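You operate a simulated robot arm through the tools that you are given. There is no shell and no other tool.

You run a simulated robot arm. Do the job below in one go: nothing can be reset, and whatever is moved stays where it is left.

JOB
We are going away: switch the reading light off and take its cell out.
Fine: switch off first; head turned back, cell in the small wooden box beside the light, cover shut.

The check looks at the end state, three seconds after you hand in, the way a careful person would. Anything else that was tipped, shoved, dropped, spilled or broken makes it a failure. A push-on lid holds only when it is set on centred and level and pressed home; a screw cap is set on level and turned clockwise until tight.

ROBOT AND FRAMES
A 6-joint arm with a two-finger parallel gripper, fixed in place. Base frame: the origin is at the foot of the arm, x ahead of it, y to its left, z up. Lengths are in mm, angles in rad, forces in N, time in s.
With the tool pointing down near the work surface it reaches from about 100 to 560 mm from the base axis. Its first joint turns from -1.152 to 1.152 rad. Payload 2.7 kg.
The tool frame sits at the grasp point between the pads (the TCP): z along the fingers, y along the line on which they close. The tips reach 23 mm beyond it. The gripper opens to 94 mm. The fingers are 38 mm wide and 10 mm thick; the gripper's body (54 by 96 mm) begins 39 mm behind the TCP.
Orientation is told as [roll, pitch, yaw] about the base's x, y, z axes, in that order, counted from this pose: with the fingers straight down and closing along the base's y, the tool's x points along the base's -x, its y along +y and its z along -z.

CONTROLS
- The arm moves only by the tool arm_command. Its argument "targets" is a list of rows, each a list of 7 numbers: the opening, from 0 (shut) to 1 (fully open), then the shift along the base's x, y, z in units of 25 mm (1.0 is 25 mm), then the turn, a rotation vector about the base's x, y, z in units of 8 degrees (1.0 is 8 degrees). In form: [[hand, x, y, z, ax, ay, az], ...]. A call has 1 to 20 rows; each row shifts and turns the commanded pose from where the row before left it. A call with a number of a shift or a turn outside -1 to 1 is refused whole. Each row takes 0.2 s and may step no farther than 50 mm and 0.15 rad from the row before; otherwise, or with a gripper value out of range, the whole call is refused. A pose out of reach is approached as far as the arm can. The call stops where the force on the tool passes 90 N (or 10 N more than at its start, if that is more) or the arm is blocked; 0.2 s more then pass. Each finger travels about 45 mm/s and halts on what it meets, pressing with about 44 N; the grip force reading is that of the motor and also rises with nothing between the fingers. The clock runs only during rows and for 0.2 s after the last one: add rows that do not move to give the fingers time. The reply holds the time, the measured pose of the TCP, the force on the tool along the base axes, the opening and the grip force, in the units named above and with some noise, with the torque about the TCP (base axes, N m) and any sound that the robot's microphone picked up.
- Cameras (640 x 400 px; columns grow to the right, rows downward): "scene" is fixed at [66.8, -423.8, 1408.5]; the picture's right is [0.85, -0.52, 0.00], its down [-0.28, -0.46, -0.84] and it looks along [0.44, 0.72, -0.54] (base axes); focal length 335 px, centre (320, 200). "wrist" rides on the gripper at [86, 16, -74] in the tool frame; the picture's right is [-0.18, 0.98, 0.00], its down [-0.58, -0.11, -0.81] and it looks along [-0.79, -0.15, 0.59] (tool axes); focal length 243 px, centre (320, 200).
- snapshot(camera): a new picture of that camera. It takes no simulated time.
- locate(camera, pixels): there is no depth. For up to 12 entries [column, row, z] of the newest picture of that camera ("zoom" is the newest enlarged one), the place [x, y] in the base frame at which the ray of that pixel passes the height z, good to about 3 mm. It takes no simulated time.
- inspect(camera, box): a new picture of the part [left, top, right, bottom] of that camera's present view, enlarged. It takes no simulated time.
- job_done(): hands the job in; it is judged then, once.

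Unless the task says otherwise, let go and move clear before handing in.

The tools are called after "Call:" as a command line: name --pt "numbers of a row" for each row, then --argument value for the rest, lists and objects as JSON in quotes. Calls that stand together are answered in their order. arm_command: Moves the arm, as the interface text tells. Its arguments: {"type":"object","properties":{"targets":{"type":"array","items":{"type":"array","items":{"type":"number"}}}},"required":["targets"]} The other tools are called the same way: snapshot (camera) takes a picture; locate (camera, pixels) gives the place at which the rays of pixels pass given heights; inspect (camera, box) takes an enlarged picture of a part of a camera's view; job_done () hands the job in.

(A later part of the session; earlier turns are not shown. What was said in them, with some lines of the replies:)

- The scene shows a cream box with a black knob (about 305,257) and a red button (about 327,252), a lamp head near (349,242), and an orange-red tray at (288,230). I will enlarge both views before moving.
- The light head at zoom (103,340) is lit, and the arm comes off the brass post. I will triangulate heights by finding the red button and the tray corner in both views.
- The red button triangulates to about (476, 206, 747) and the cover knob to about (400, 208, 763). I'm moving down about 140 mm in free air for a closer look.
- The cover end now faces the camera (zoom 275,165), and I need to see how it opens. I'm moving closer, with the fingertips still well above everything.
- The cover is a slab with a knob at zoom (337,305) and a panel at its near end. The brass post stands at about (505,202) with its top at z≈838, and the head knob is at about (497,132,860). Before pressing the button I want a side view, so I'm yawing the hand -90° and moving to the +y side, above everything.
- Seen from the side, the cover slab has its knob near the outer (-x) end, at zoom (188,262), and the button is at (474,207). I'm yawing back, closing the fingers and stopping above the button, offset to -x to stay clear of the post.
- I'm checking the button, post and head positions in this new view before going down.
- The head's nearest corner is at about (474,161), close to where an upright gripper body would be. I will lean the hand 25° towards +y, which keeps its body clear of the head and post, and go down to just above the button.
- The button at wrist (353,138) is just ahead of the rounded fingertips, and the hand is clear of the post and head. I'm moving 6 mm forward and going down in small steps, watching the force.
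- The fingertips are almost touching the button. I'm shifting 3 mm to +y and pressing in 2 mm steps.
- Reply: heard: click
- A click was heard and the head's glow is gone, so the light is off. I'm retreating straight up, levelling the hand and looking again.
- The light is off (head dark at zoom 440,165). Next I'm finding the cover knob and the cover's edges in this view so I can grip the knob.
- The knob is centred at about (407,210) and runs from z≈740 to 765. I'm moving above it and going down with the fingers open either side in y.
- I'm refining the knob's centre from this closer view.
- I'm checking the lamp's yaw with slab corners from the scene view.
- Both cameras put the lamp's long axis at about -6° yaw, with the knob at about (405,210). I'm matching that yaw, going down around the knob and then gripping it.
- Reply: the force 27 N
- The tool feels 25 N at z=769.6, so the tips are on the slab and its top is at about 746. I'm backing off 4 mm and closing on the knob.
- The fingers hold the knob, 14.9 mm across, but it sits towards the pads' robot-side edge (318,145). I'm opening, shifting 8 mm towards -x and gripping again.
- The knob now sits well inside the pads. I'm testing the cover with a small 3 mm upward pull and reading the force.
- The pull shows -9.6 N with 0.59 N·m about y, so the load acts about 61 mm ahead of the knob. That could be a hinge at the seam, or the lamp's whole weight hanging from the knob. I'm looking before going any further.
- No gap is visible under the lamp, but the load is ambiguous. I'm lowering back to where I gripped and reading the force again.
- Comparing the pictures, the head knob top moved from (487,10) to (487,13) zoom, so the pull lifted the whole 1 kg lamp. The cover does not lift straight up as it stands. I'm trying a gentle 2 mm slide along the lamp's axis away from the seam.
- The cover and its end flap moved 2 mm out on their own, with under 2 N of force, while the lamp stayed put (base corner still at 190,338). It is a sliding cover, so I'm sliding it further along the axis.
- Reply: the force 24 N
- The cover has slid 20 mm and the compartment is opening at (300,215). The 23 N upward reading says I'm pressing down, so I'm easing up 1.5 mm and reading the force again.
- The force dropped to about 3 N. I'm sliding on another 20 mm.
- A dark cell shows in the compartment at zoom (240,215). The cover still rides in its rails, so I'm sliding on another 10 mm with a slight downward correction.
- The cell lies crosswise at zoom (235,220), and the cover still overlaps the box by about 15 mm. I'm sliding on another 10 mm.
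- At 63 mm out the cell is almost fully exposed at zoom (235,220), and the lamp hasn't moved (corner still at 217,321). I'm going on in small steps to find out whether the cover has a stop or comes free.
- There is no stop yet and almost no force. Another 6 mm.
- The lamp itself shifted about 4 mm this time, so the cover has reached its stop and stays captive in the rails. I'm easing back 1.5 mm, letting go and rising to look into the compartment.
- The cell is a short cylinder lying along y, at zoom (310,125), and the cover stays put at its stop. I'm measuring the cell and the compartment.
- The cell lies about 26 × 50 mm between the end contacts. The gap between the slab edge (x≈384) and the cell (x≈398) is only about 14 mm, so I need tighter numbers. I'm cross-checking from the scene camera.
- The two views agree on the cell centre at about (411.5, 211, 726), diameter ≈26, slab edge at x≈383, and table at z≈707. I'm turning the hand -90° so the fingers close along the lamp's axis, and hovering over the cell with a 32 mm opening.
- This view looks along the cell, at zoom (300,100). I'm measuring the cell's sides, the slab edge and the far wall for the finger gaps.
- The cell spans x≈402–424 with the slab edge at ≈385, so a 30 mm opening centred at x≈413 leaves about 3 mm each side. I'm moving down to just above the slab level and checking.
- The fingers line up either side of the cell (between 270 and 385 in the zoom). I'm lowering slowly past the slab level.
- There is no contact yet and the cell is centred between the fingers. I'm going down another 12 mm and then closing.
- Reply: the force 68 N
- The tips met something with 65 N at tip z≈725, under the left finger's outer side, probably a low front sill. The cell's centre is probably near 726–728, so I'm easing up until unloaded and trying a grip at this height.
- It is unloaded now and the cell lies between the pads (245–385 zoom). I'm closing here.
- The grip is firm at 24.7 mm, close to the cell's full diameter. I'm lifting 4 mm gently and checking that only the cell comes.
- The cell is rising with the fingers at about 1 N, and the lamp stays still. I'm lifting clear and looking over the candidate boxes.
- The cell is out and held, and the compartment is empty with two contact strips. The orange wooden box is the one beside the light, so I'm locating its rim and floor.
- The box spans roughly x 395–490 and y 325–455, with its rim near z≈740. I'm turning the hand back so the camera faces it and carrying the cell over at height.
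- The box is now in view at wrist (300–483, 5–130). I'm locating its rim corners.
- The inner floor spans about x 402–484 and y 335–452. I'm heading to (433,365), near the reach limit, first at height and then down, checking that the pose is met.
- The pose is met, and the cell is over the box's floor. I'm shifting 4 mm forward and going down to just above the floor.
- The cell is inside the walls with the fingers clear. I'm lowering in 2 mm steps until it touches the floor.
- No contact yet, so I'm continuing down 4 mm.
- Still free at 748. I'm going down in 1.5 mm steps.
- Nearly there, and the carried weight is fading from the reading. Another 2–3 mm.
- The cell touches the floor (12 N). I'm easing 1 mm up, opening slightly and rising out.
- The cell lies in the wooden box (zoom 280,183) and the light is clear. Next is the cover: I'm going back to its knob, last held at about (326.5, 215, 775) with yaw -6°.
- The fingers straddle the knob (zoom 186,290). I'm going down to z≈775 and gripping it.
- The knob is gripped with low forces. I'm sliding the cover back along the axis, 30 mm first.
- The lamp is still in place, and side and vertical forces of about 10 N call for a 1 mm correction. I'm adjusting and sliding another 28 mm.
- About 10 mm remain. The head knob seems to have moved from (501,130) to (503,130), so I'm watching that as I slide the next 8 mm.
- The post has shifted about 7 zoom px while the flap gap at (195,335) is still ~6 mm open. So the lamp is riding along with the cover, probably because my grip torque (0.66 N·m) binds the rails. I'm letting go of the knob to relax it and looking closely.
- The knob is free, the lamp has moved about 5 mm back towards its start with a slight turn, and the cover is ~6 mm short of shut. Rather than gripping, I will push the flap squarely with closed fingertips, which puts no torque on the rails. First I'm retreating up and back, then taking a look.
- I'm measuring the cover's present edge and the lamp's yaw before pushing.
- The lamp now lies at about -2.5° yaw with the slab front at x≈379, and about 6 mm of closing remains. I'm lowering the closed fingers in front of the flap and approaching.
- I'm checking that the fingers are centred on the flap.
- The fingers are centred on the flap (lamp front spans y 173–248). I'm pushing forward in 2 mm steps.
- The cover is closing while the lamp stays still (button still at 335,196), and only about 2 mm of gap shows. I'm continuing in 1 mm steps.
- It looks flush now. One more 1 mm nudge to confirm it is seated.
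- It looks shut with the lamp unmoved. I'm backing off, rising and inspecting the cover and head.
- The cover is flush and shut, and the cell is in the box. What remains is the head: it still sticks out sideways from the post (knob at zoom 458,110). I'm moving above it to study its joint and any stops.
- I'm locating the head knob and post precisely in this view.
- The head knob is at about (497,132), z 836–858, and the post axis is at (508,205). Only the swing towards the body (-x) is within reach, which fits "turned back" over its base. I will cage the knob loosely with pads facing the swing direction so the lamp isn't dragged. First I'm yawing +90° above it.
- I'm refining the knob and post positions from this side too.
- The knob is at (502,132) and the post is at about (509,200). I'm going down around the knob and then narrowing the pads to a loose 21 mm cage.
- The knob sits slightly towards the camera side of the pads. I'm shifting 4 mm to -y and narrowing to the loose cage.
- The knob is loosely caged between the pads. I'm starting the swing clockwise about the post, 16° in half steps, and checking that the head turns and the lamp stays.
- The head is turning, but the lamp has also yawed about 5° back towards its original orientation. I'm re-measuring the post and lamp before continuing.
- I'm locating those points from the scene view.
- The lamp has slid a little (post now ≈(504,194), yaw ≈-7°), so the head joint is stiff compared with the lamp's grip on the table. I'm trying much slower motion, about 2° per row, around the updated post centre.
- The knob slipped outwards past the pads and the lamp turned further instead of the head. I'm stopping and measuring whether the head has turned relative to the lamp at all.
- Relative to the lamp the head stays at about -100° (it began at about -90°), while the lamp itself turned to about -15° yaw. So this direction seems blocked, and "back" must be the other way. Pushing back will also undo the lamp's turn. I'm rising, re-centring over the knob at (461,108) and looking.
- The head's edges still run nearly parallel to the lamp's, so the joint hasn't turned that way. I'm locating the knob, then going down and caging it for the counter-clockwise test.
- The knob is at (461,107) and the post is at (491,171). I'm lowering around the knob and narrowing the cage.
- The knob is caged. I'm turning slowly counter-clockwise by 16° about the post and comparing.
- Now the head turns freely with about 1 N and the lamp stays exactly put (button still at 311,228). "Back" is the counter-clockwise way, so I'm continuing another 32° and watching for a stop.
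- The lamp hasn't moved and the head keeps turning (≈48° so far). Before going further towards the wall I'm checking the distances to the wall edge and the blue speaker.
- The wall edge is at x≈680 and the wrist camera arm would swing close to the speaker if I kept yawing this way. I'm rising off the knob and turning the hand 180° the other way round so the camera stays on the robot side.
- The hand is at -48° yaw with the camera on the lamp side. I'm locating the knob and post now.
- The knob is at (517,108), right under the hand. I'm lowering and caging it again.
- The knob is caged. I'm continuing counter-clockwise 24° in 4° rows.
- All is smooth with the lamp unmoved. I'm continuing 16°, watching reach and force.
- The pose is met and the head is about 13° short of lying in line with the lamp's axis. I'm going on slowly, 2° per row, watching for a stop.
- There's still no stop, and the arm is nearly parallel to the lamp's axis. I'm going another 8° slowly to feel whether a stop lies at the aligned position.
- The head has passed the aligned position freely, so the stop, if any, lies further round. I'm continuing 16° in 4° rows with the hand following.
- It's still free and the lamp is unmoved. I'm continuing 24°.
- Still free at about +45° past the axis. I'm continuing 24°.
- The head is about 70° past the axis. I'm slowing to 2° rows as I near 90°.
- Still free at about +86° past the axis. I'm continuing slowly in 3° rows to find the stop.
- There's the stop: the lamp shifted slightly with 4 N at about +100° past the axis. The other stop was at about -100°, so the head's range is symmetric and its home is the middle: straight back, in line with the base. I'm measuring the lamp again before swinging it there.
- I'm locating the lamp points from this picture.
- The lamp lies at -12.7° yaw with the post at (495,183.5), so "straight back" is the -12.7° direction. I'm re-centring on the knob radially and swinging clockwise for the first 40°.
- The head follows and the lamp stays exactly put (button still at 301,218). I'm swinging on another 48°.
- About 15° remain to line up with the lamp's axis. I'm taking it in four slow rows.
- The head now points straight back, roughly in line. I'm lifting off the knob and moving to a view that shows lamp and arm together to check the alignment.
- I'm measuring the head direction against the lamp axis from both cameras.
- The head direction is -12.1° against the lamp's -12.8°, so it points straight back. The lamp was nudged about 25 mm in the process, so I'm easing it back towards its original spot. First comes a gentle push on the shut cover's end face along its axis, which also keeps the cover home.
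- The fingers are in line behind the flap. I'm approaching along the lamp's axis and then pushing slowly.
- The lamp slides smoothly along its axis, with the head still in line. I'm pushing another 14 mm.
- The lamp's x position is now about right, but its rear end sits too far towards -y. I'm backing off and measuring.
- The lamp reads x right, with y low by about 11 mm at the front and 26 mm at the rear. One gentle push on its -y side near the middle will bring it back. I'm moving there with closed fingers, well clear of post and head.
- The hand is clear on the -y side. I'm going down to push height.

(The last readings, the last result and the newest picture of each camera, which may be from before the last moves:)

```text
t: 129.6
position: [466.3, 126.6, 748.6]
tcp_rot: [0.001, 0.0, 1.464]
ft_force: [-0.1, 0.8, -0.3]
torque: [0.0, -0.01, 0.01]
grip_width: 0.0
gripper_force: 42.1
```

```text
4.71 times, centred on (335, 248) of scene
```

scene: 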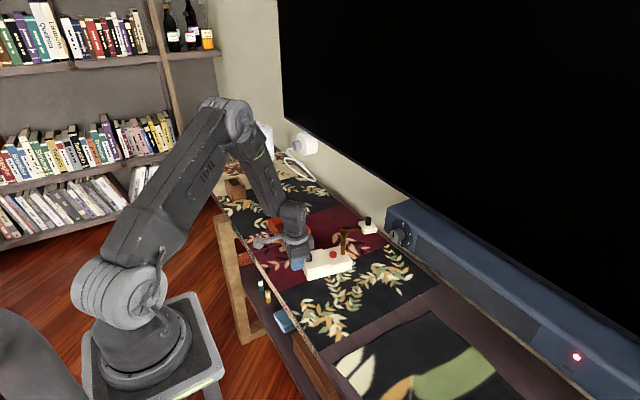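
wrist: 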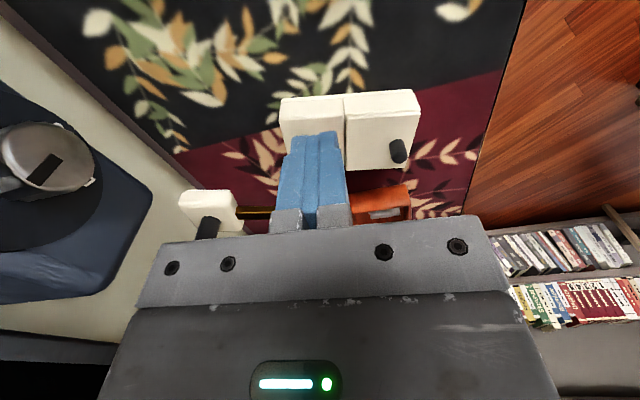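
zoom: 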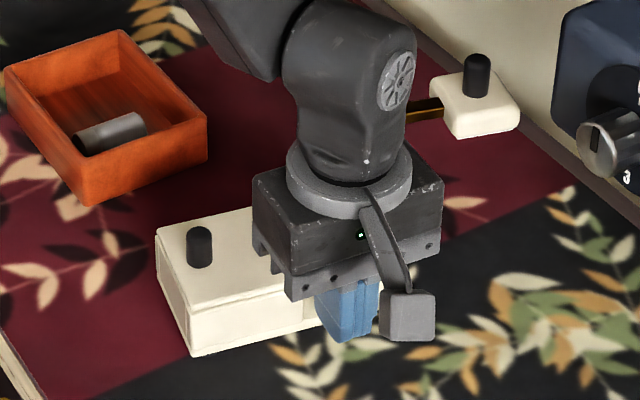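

I'm pushing slowly to +y, the first part about 10 mm past contact.

Call:
arm_command --pt "0 0 0.1 0 0 0 0" --pt "0 0 0.1 0 0 0 0" --pt "0 0 0.1 0 0 0 0" --pt "0 0 0.08 0 0 0 0" --pt "0 0 0.08 0 0 0 0" --pt "0 0 0.08 0 0 0 0" --pt "0 0 0.08 0 0 0 0" --pt "0 0 0.08 0 0 0 0" --pt "0 0 0 0 0 0 0"

Call:
snapshot --camera "scene"

Call:
inspect --camera "scene" --box '[290, 205, 380, 290]'

```text
t: 131.6
position: [466.9, 144.0, 748.1]
tcp_rot: [0.001, -0.001, 1.464]
ft_force: [-1.2, -7.3, 1.6]
torque: [-0.09, 0.02, -0.03]
grip_width: 0.0
gripper_force: 42.8
```

```text
taken
```

scene: 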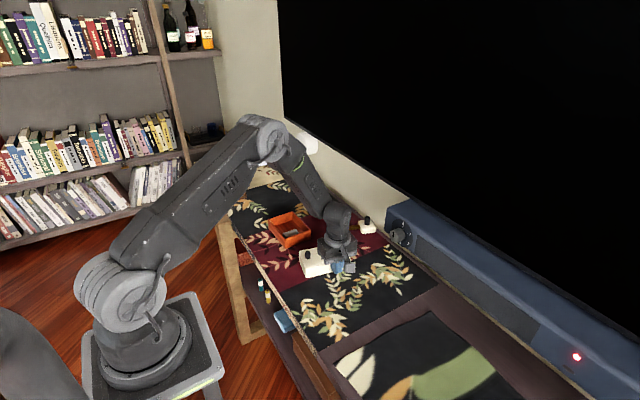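

```text
4.71 times, centred on (335, 248) of scene
```

zoom: 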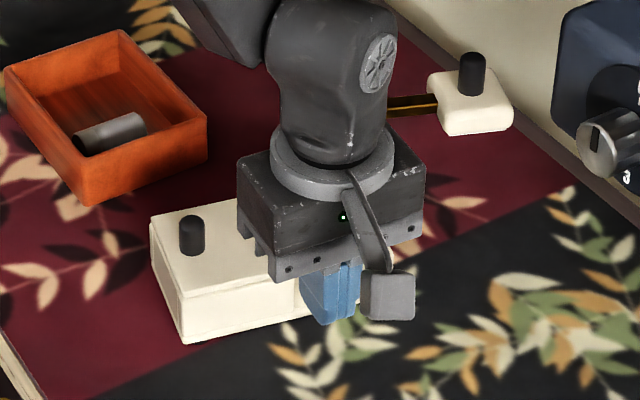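

The front end is now about where it was. The rear still needs to come ~20 mm, so I'm backing off and re-approaching nearer the rear, keeping clear of the head.

Call:
arm_command --pt "0 0 -0.4 0 0 0 0" --pt "0 0 -0.6 0 0 0 0" --pt "0 0.6 0 0 0 0 0" --pt "0 0.5 0 0 0 0 0" --pt "0 0 0 0 0 0 0"

Call:
snapshot --camera "wrist"

Call:
inspect --camera "scene" --box '[290, 205, 380, 290]'

```text
t: 132.8
position: [494.4, 120.1, 748.1]
tcp_rot: [0.0, 0.001, 1.464]
ft_force: [-0.7, -0.7, -0.1]
torque: [-0.02, -0.01, 0.0]
grip_width: 0.1
gripper_force: 42.0
```

```text
taken
```

wrist: 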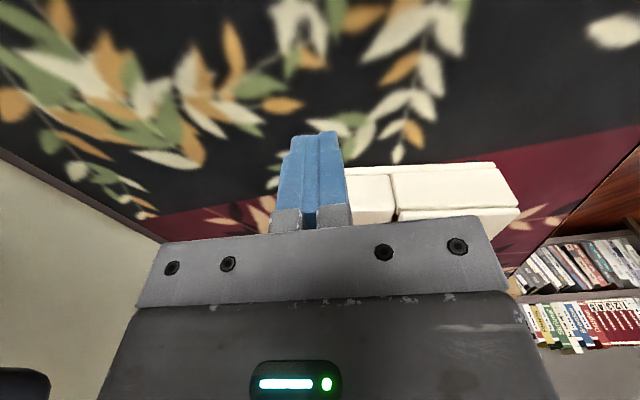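

```text
4.71 times, centred on (335, 248) of scene
```

zoom: 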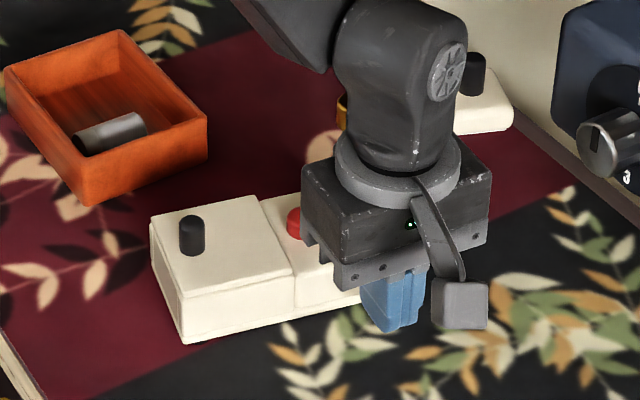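

Clear of the head by a good margin. I'm pushing slowly to +y.

Call:
arm_command --pt "0 0 0.16 0 0 0 0" --pt "0 0 0.16 0 0 0 0" --pt "0 0 0.1 0 0 0 0" --pt "0 0 0.08 0 0 0 0" --pt "0 0 0.08 0 0 0 0" --pt "0 0 0.08 0 0 0 0" --pt "0 0 0.08 0 0 0 0" --pt "0 0 0.08 0 0 0 0" --pt "0 0 0 0 0 0 0"

Call:
inspect --camera "scene" --box '[290, 205, 380, 290]'

Call:
snapshot --camera "wrist"

```text
t: 134.8
position: [494.4, 137.7, 748.4]
tcp_rot: [0.001, 0.001, 1.464]
ft_force: [0.0, -7.0, 1.9]
torque: [-0.04, 0.05, -0.04]
grip_width: 0.0
gripper_force: 43.2
```

```text
4.71 times, centred on (335, 248) of scene
```

zoom: 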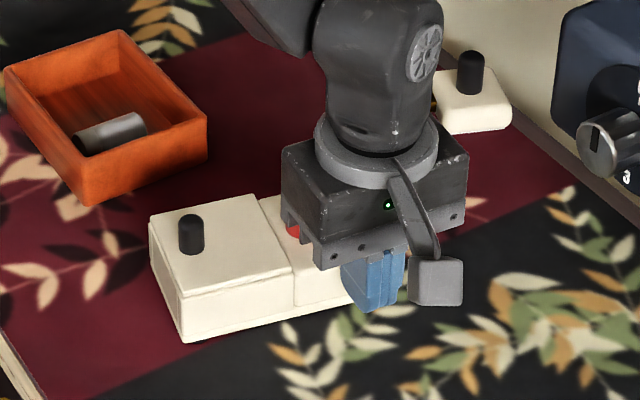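

```text
taken
```

wrist: 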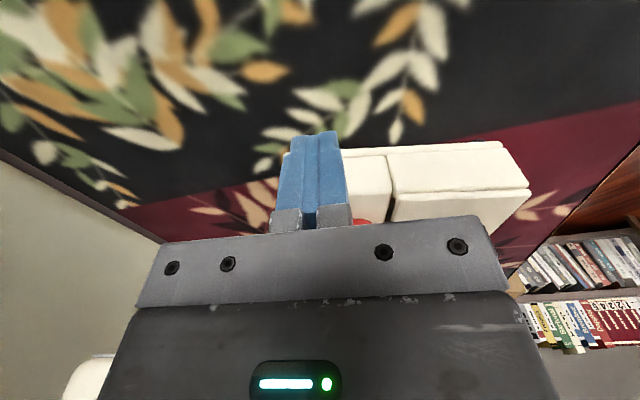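

Contact is made. I'm pushing another 12 mm.

Call:
arm_command --pt "0 0 0.08 0 0 0 0" --pt "0 0 0.08 0 0 0 0" --pt "0 0 0.08 0 0 0 0" --pt "0 0 0.08 0 0 0 0" --pt "0 0 0.08 0 0 0 0" --pt "0 0 0.08 0 0 0 0" --pt "0 0 0 0 0 0 0"

Call:
inspect --camera "scene" --box '[290, 205, 380, 290]'

```text
t: 136.4
position: [494.4, 150.9, 748.9]
tcp_rot: [0.001, 0.0, 1.464]
ft_force: [-1.2, -7.6, 3.4]
torque: [-0.08, 0.04, 0.01]
grip_width: 0.0
gripper_force: 42.7
```

```text
4.71 times, centred on (335, 248) of scene
```

zoom: 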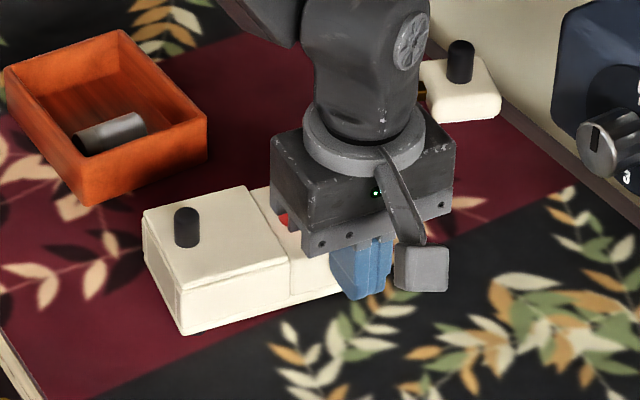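

I'm backing off and rising clear to measure the lamp, head and cover.

Call:
arm_command --pt "0 0 -0.4 0 0 0 0" --pt "0 0 -0.8 0 0 0 0" --pt "0 0 -0.4 0.8 0 0 0" --pt "0 0 0 1 0 0 0" --pt "0 0 0 1 0 0 0" --pt "0 0 0 1 0 0 0" --pt "0 0 0 1 0 0 0" --pt "0 -0.4 0 1 0 0 0" --pt "0 -0.8 0 1 0 0 -0.9" --pt "0.4 -0.9 0 1 0 0 -0.9" --pt "0.4 -0.9 0 0.8 0 0 -0.9" --pt "0.4 -0.9 0.3 0 0 0 -0.9" --pt "0.4 -0.5 0.4 0 0 0 -0.9" --pt "0.4 0 0.5 0 0 0 -0.9" --pt "0.4 0 0.6 0 0 0 -0.9" --pt "0.4 0 0.6 0 0 0 -0.9" --pt "0.4 0 0.4 0 0 0 -0.9" --pt "0.4 0 0 0 0 0 -0.9" --pt "0.4 0 0 0 0 0 -0.9" --pt "0.4 0 0 0 0 0 -0.6"

Call:
snapshot --camera "wrist"

Call:
snapshot --camera "scene"

Call:
inspect --camera "scene" --box '[290, 215, 370, 290]'

```text
t: 140.6
position: [384.8, 181.5, 962.8]
tcp_rot: [0.0, -0.001, -0.004]
ft_force: [0.1, 0.4, -0.1]
torque: [0.03, 0.0, 0.03]
grip_width: 37.7
gripper_force: 0.0
```

```text
taken
```

wrist: 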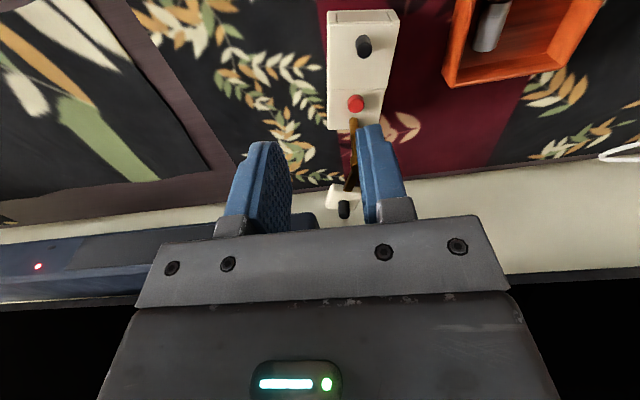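

```text
taken
```

scene: 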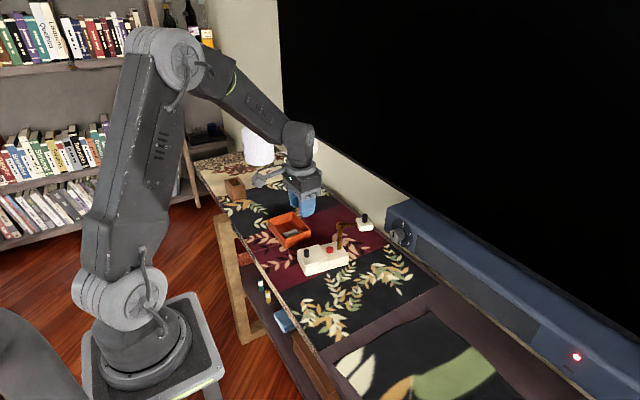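

```text
5.33 times, centred on (330, 252) of scene
```

zoom: 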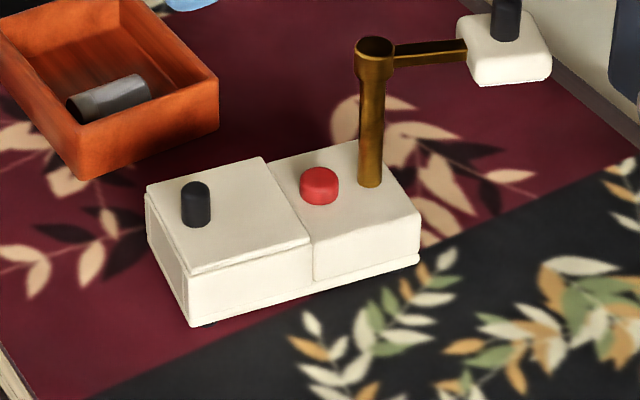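

The lamp is near its original place, but the arm slope looks off the base's slope, so I'm measuring again.

Call:
locate --camera "scene" --pixels '[[306, 275.3, 709], [348.4, 263, 709], [340.1, 223.4, 838], [364.7, 221.4, 836], [339.4, 248.5, 742], [294, 245, 745]]'

Call:
inspect --camera "wrist" --box '[290, 0, 430, 230]'

Call:
locate --camera "wrist" --pixels '[[344, 203, 848], [328, 128, 744], [380, 124, 744], [364, 46, 766], [356, 102, 756], [328, 24, 744], [398, 22, 744]]'

```text
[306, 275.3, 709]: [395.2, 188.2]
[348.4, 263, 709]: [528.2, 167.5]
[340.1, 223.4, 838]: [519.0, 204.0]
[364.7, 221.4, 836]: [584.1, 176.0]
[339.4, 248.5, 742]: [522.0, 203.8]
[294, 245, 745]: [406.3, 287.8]
```

```text
1.74 times, centred on (360, 115) of wrist
```

zoom: 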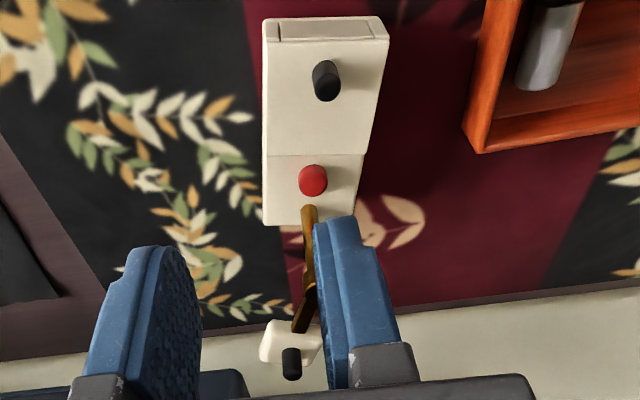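

```text
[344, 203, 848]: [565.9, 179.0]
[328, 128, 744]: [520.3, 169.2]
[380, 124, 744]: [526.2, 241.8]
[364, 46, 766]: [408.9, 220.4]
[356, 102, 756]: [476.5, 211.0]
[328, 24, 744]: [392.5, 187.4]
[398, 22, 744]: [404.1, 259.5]
```

The lamp is back within about 6 mm and 2° of its original pose. But the head lagged behind while the base turned: it points -23° against the base's -9°, so it needs about 14° more counter-clockwise. I will nudge the side of the head from -y with closed fingers, which is within reach.

Call:
arm_command --pt "0 0.825 -0.232 -0.3 0 0 0" --pt "0 0.825 -0.232 -0.3 0 0 0" --pt "0 0.825 -0.232 -0.3 0 0 0" --pt "0 0.825 -0.232 -0.3 0 0 0" --pt "0 0.825 -0.232 -0.3 0 0 0" --pt "0 0.825 -0.232 -0.3 0 0 0" --pt "0 0.825 -0.232 -0.3 0 0 0" --pt "0 0.825 -0.232 -0.3 0 0 0" --pt "0 0 0 -0.9 0 0 0" --pt "0 0 0 -0.8 0 0 0" --pt "0 0 0 0 0 0 0"

Call:
snapshot --camera "wrist"

Call:
inspect --camera "scene" --box '[310, 195, 390, 270]'

```text
t: 143.0
position: [548.3, 135.5, 860.8]
tcp_rot: [0.0, 0.0, -0.002]
ft_force: [-0.5, 0.4, 0.2]
torque: [0.01, 0.01, -0.02]
grip_width: 0.0
gripper_force: 42.7
```

```text
taken
```

wrist: 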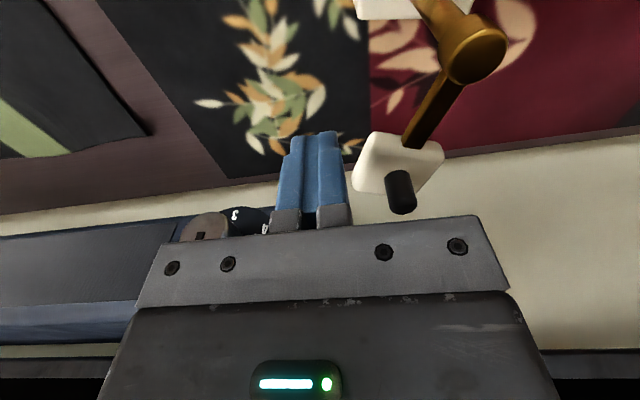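

```text
5.33 times, centred on (350, 232) of scene
```

zoom: 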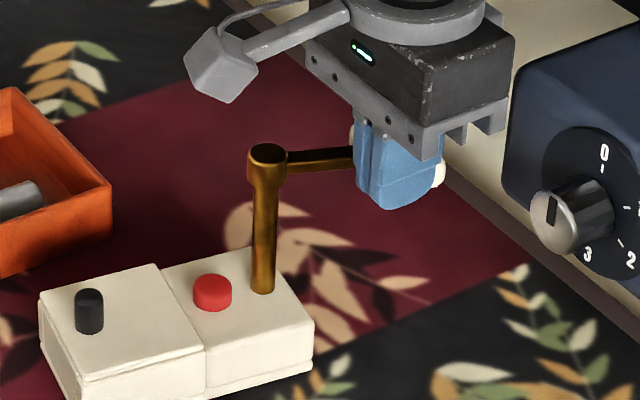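

The head is just on the +y side of the fingers (wrist 400,165). I'm locating its parts, then lowering to head height.

Call:
locate --camera "wrist" --pixels '[[478, 55, 838], [398, 178, 836], [402, 205, 858], [372, 135, 836], [443, 158, 836], [354, 180, 836]]'

Call:
arm_command --pt "0 0 0 -0.35 0 0 0" --pt "0 0 0 -0.35 0 0 0" --pt "0 0 0 0 0 0 0"

```text
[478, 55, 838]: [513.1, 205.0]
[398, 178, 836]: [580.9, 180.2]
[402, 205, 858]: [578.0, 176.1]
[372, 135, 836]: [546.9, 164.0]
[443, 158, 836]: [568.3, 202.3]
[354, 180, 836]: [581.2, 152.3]
```

```text
t: 143.8
position: [549.2, 134.9, 843.9]
tcp_rot: [0.0, 0.001, -0.002]
ft_force: [-0.2, 0.1, -0.3]
torque: [-0.04, 0.01, 0.01]
grip_width: 0.0
gripper_force: 42.8
```

I'm moving +y until contact (≈19 mm), then nudging about 7 mm in small steps.

Call:
arm_command --pt "0 0 0.3 0 0 0 0" --pt "0 0 0.3 0 0 0 0" --pt "0 0 0.12 0 0 0 0" --pt "0 0 0.08 0 0 0 0" --pt "0 0 0.08 0 0 0 0" --pt "0 0 0.08 0 0 0 0" --pt "0 0 0.06 0 0 0 0" --pt "0 0 0 0 0 0 0"

Call:
snapshot --camera "wrist"

Call:
inspect --camera "scene" --box '[300, 205, 380, 280]'

```text
t: 145.6
position: [549.2, 160.4, 842.9]
tcp_rot: [0.001, 0.001, -0.001]
ft_force: [0.7, -1.4, -0.9]
torque: [0.0, -0.03, -0.05]
grip_width: 0.2
gripper_force: 42.2
```

```text
taken
```

wrist: 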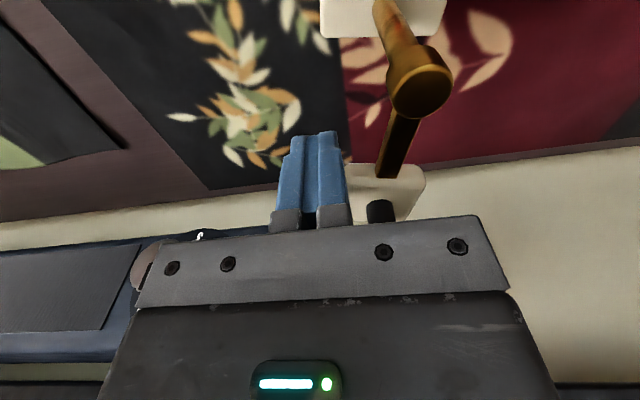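

```text
5.33 times, centred on (340, 242) of scene
```

zoom: 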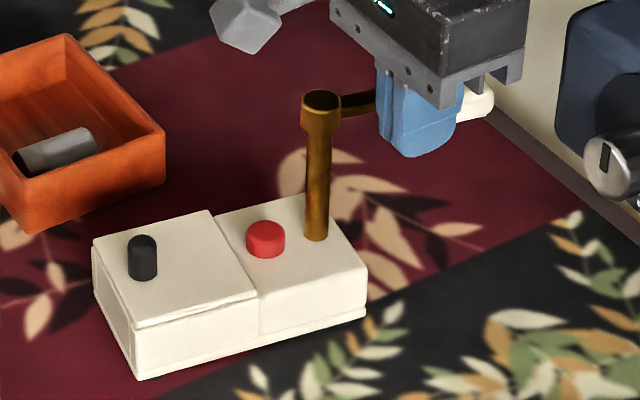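

The head has moved. I'm measuring its new direction.

Call:
locate --camera "wrist" --pixels '[[421, 88, 838], [381, 196, 836], [408, 122, 836], [386, 170, 836], [322, 36, 744], [440, 24, 744]]'

Call:
inspect --camera "wrist" --box '[290, 0, 480, 220]'

```text
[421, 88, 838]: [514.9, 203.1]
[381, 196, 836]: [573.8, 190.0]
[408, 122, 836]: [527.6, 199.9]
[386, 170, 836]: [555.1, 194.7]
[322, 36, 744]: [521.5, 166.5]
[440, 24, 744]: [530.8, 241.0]
```

```text
1.82 times, centred on (385, 110) of wrist
```

zoom: 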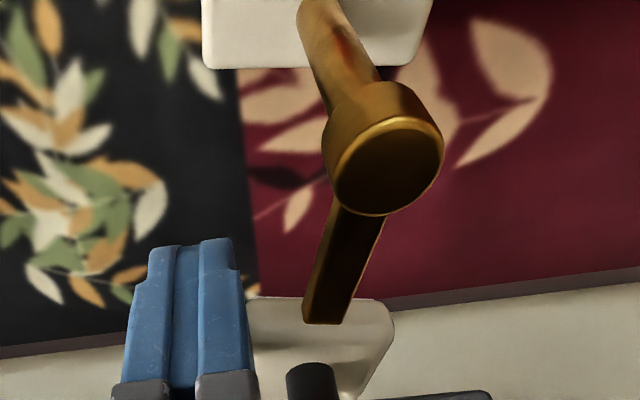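

The head is at about -12° against the base's -8°. I'm nudging another 2.5 mm.

Call:
arm_command --pt "0 0 0.05 0 0 0 0" --pt "0 0 0.05 0 0 0 0" --pt "0 0 0 0 0 0 0"

Call:
arm_command --pt "0 0 -0.2 0 0 0 0" --pt "0 0 -0.8 0 0 0 0" --pt "0 0 -0.4 0.6 0 0 0" --pt "0 0 0 1 0 0 0" --pt "0 0 0 1 0 0 0" --pt "0 -0.6 0 1 0 0 0" --pt "0 -1 0.2 0.8 0 0 0" --pt "0 -1 0.3 0 0 0 0" --pt "0 -1 0.3 0 0 0 0" --pt "0.5 -1 0.3 0 0 0 0" --pt "0.5 -1 0.3 0 0 0 0" --pt "0.5 -0.6 0.3 0 0 0 0" --pt "0.5 0 0 0 0 0 0"

Call:
snapshot --camera "wrist"

Call:
snapshot --camera "scene"

Call:
inspect --camera "scene" --box '[295, 205, 375, 290]'

```text
t: 146.4
position: [549.2, 163.5, 844.1]
tcp_rot: [0.0, 0.0, -0.002]
ft_force: [-0.2, -0.6, 0.4]
torque: [0.0, -0.04, 0.01]
grip_width: 0.0
gripper_force: 42.0
```

```text
t: 149.2
position: [393.5, 170.0, 952.5]
tcp_rot: [0.001, 0.0, 0.0]
ft_force: [-0.3, 0.5, 1.2]
torque: [0.0, -0.01, 0.03]
grip_width: 46.9
gripper_force: 0.1
```

```text
taken
```

wrist: 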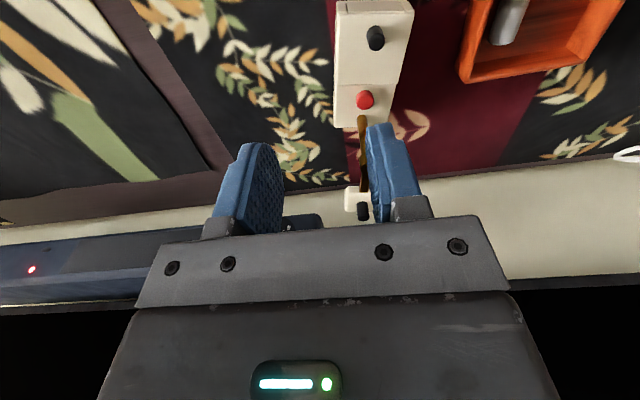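

```text
taken
```

scene: 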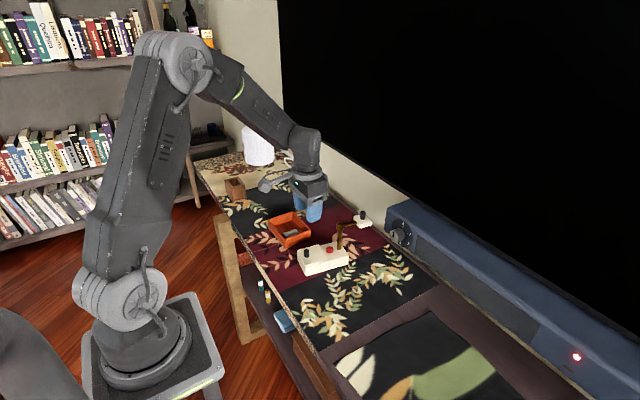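

```text
4.71 times, centred on (335, 248) of scene
```

zoom: 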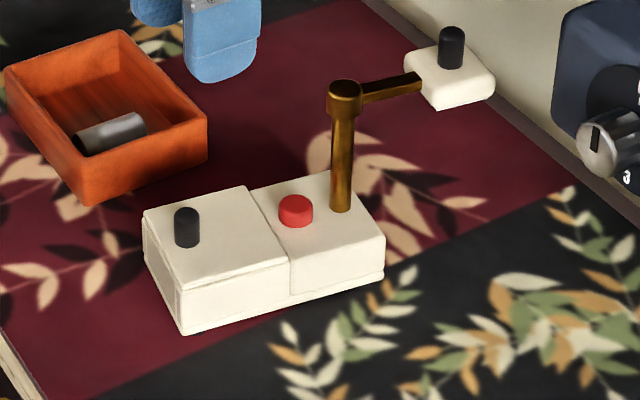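

The arm slope (-15°) now matches the base edges (-15 to -16°). I'm verifying by numbers.

Call:
locate --camera "scene" --pixels '[[340.3, 223.8, 838], [362.8, 218.6, 836], [302.5, 276.3, 709], [345.4, 263.8, 709], [302.5, 249.5, 766], [326.6, 247, 756]]'

Call:
locate --camera "wrist" --pixels '[[362, 205, 846], [334, 126, 744], [390, 122, 744], [336, 12, 744], [412, 10, 744]]'

Call:
inspect --camera "scene" --box '[285, 225, 345, 285]'

```text
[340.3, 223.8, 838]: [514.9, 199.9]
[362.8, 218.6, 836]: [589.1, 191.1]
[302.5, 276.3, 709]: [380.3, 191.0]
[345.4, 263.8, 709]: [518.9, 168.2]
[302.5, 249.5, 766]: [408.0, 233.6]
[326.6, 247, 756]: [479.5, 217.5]
```

```text
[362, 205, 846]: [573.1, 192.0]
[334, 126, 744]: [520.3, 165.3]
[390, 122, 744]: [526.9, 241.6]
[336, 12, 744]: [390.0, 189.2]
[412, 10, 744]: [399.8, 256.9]
```

```text
6.67 times, centred on (315, 255) of scene
```

zoom: 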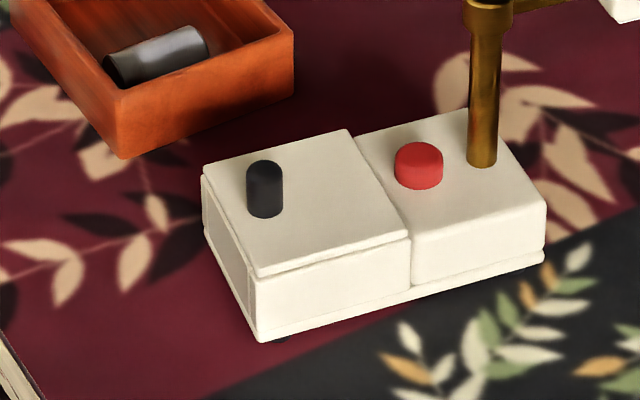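

The head (-7°) and base (-8°) line up, the light is dark, the cover is flush, the cell lies in the wooden box, and the hand is open and clear. Handing in.

Call:
job_done

```text
The job is handed in.
```

The light is off, its cell is in the orange wooden box beside it, and the sliding cover is shut. I've handed the job in, but I don't have a verdict on it.

- **Switch:** I pressed the red button first. It clicked and the head went dark.
- **Cell:** I slid the cover open, lifted the cell out and set it down inside the box.
- **Cover:** It is pushed fully home and looks flush all round.
- **Head:** It now points straight back, within about 2° of the line of the base. "Turned back" was my reading. The head swings about 100° either way from that line, so I took the middle as its home position.
- **Lamp position:** The lamp slid on the table while I worked, at one point by about 25 mm. I pushed it back, and it now sits within about 10 mm and 2° of where it started.

In the pictures nothing else looked moved or knocked over. The gripper is open and clear of everything.
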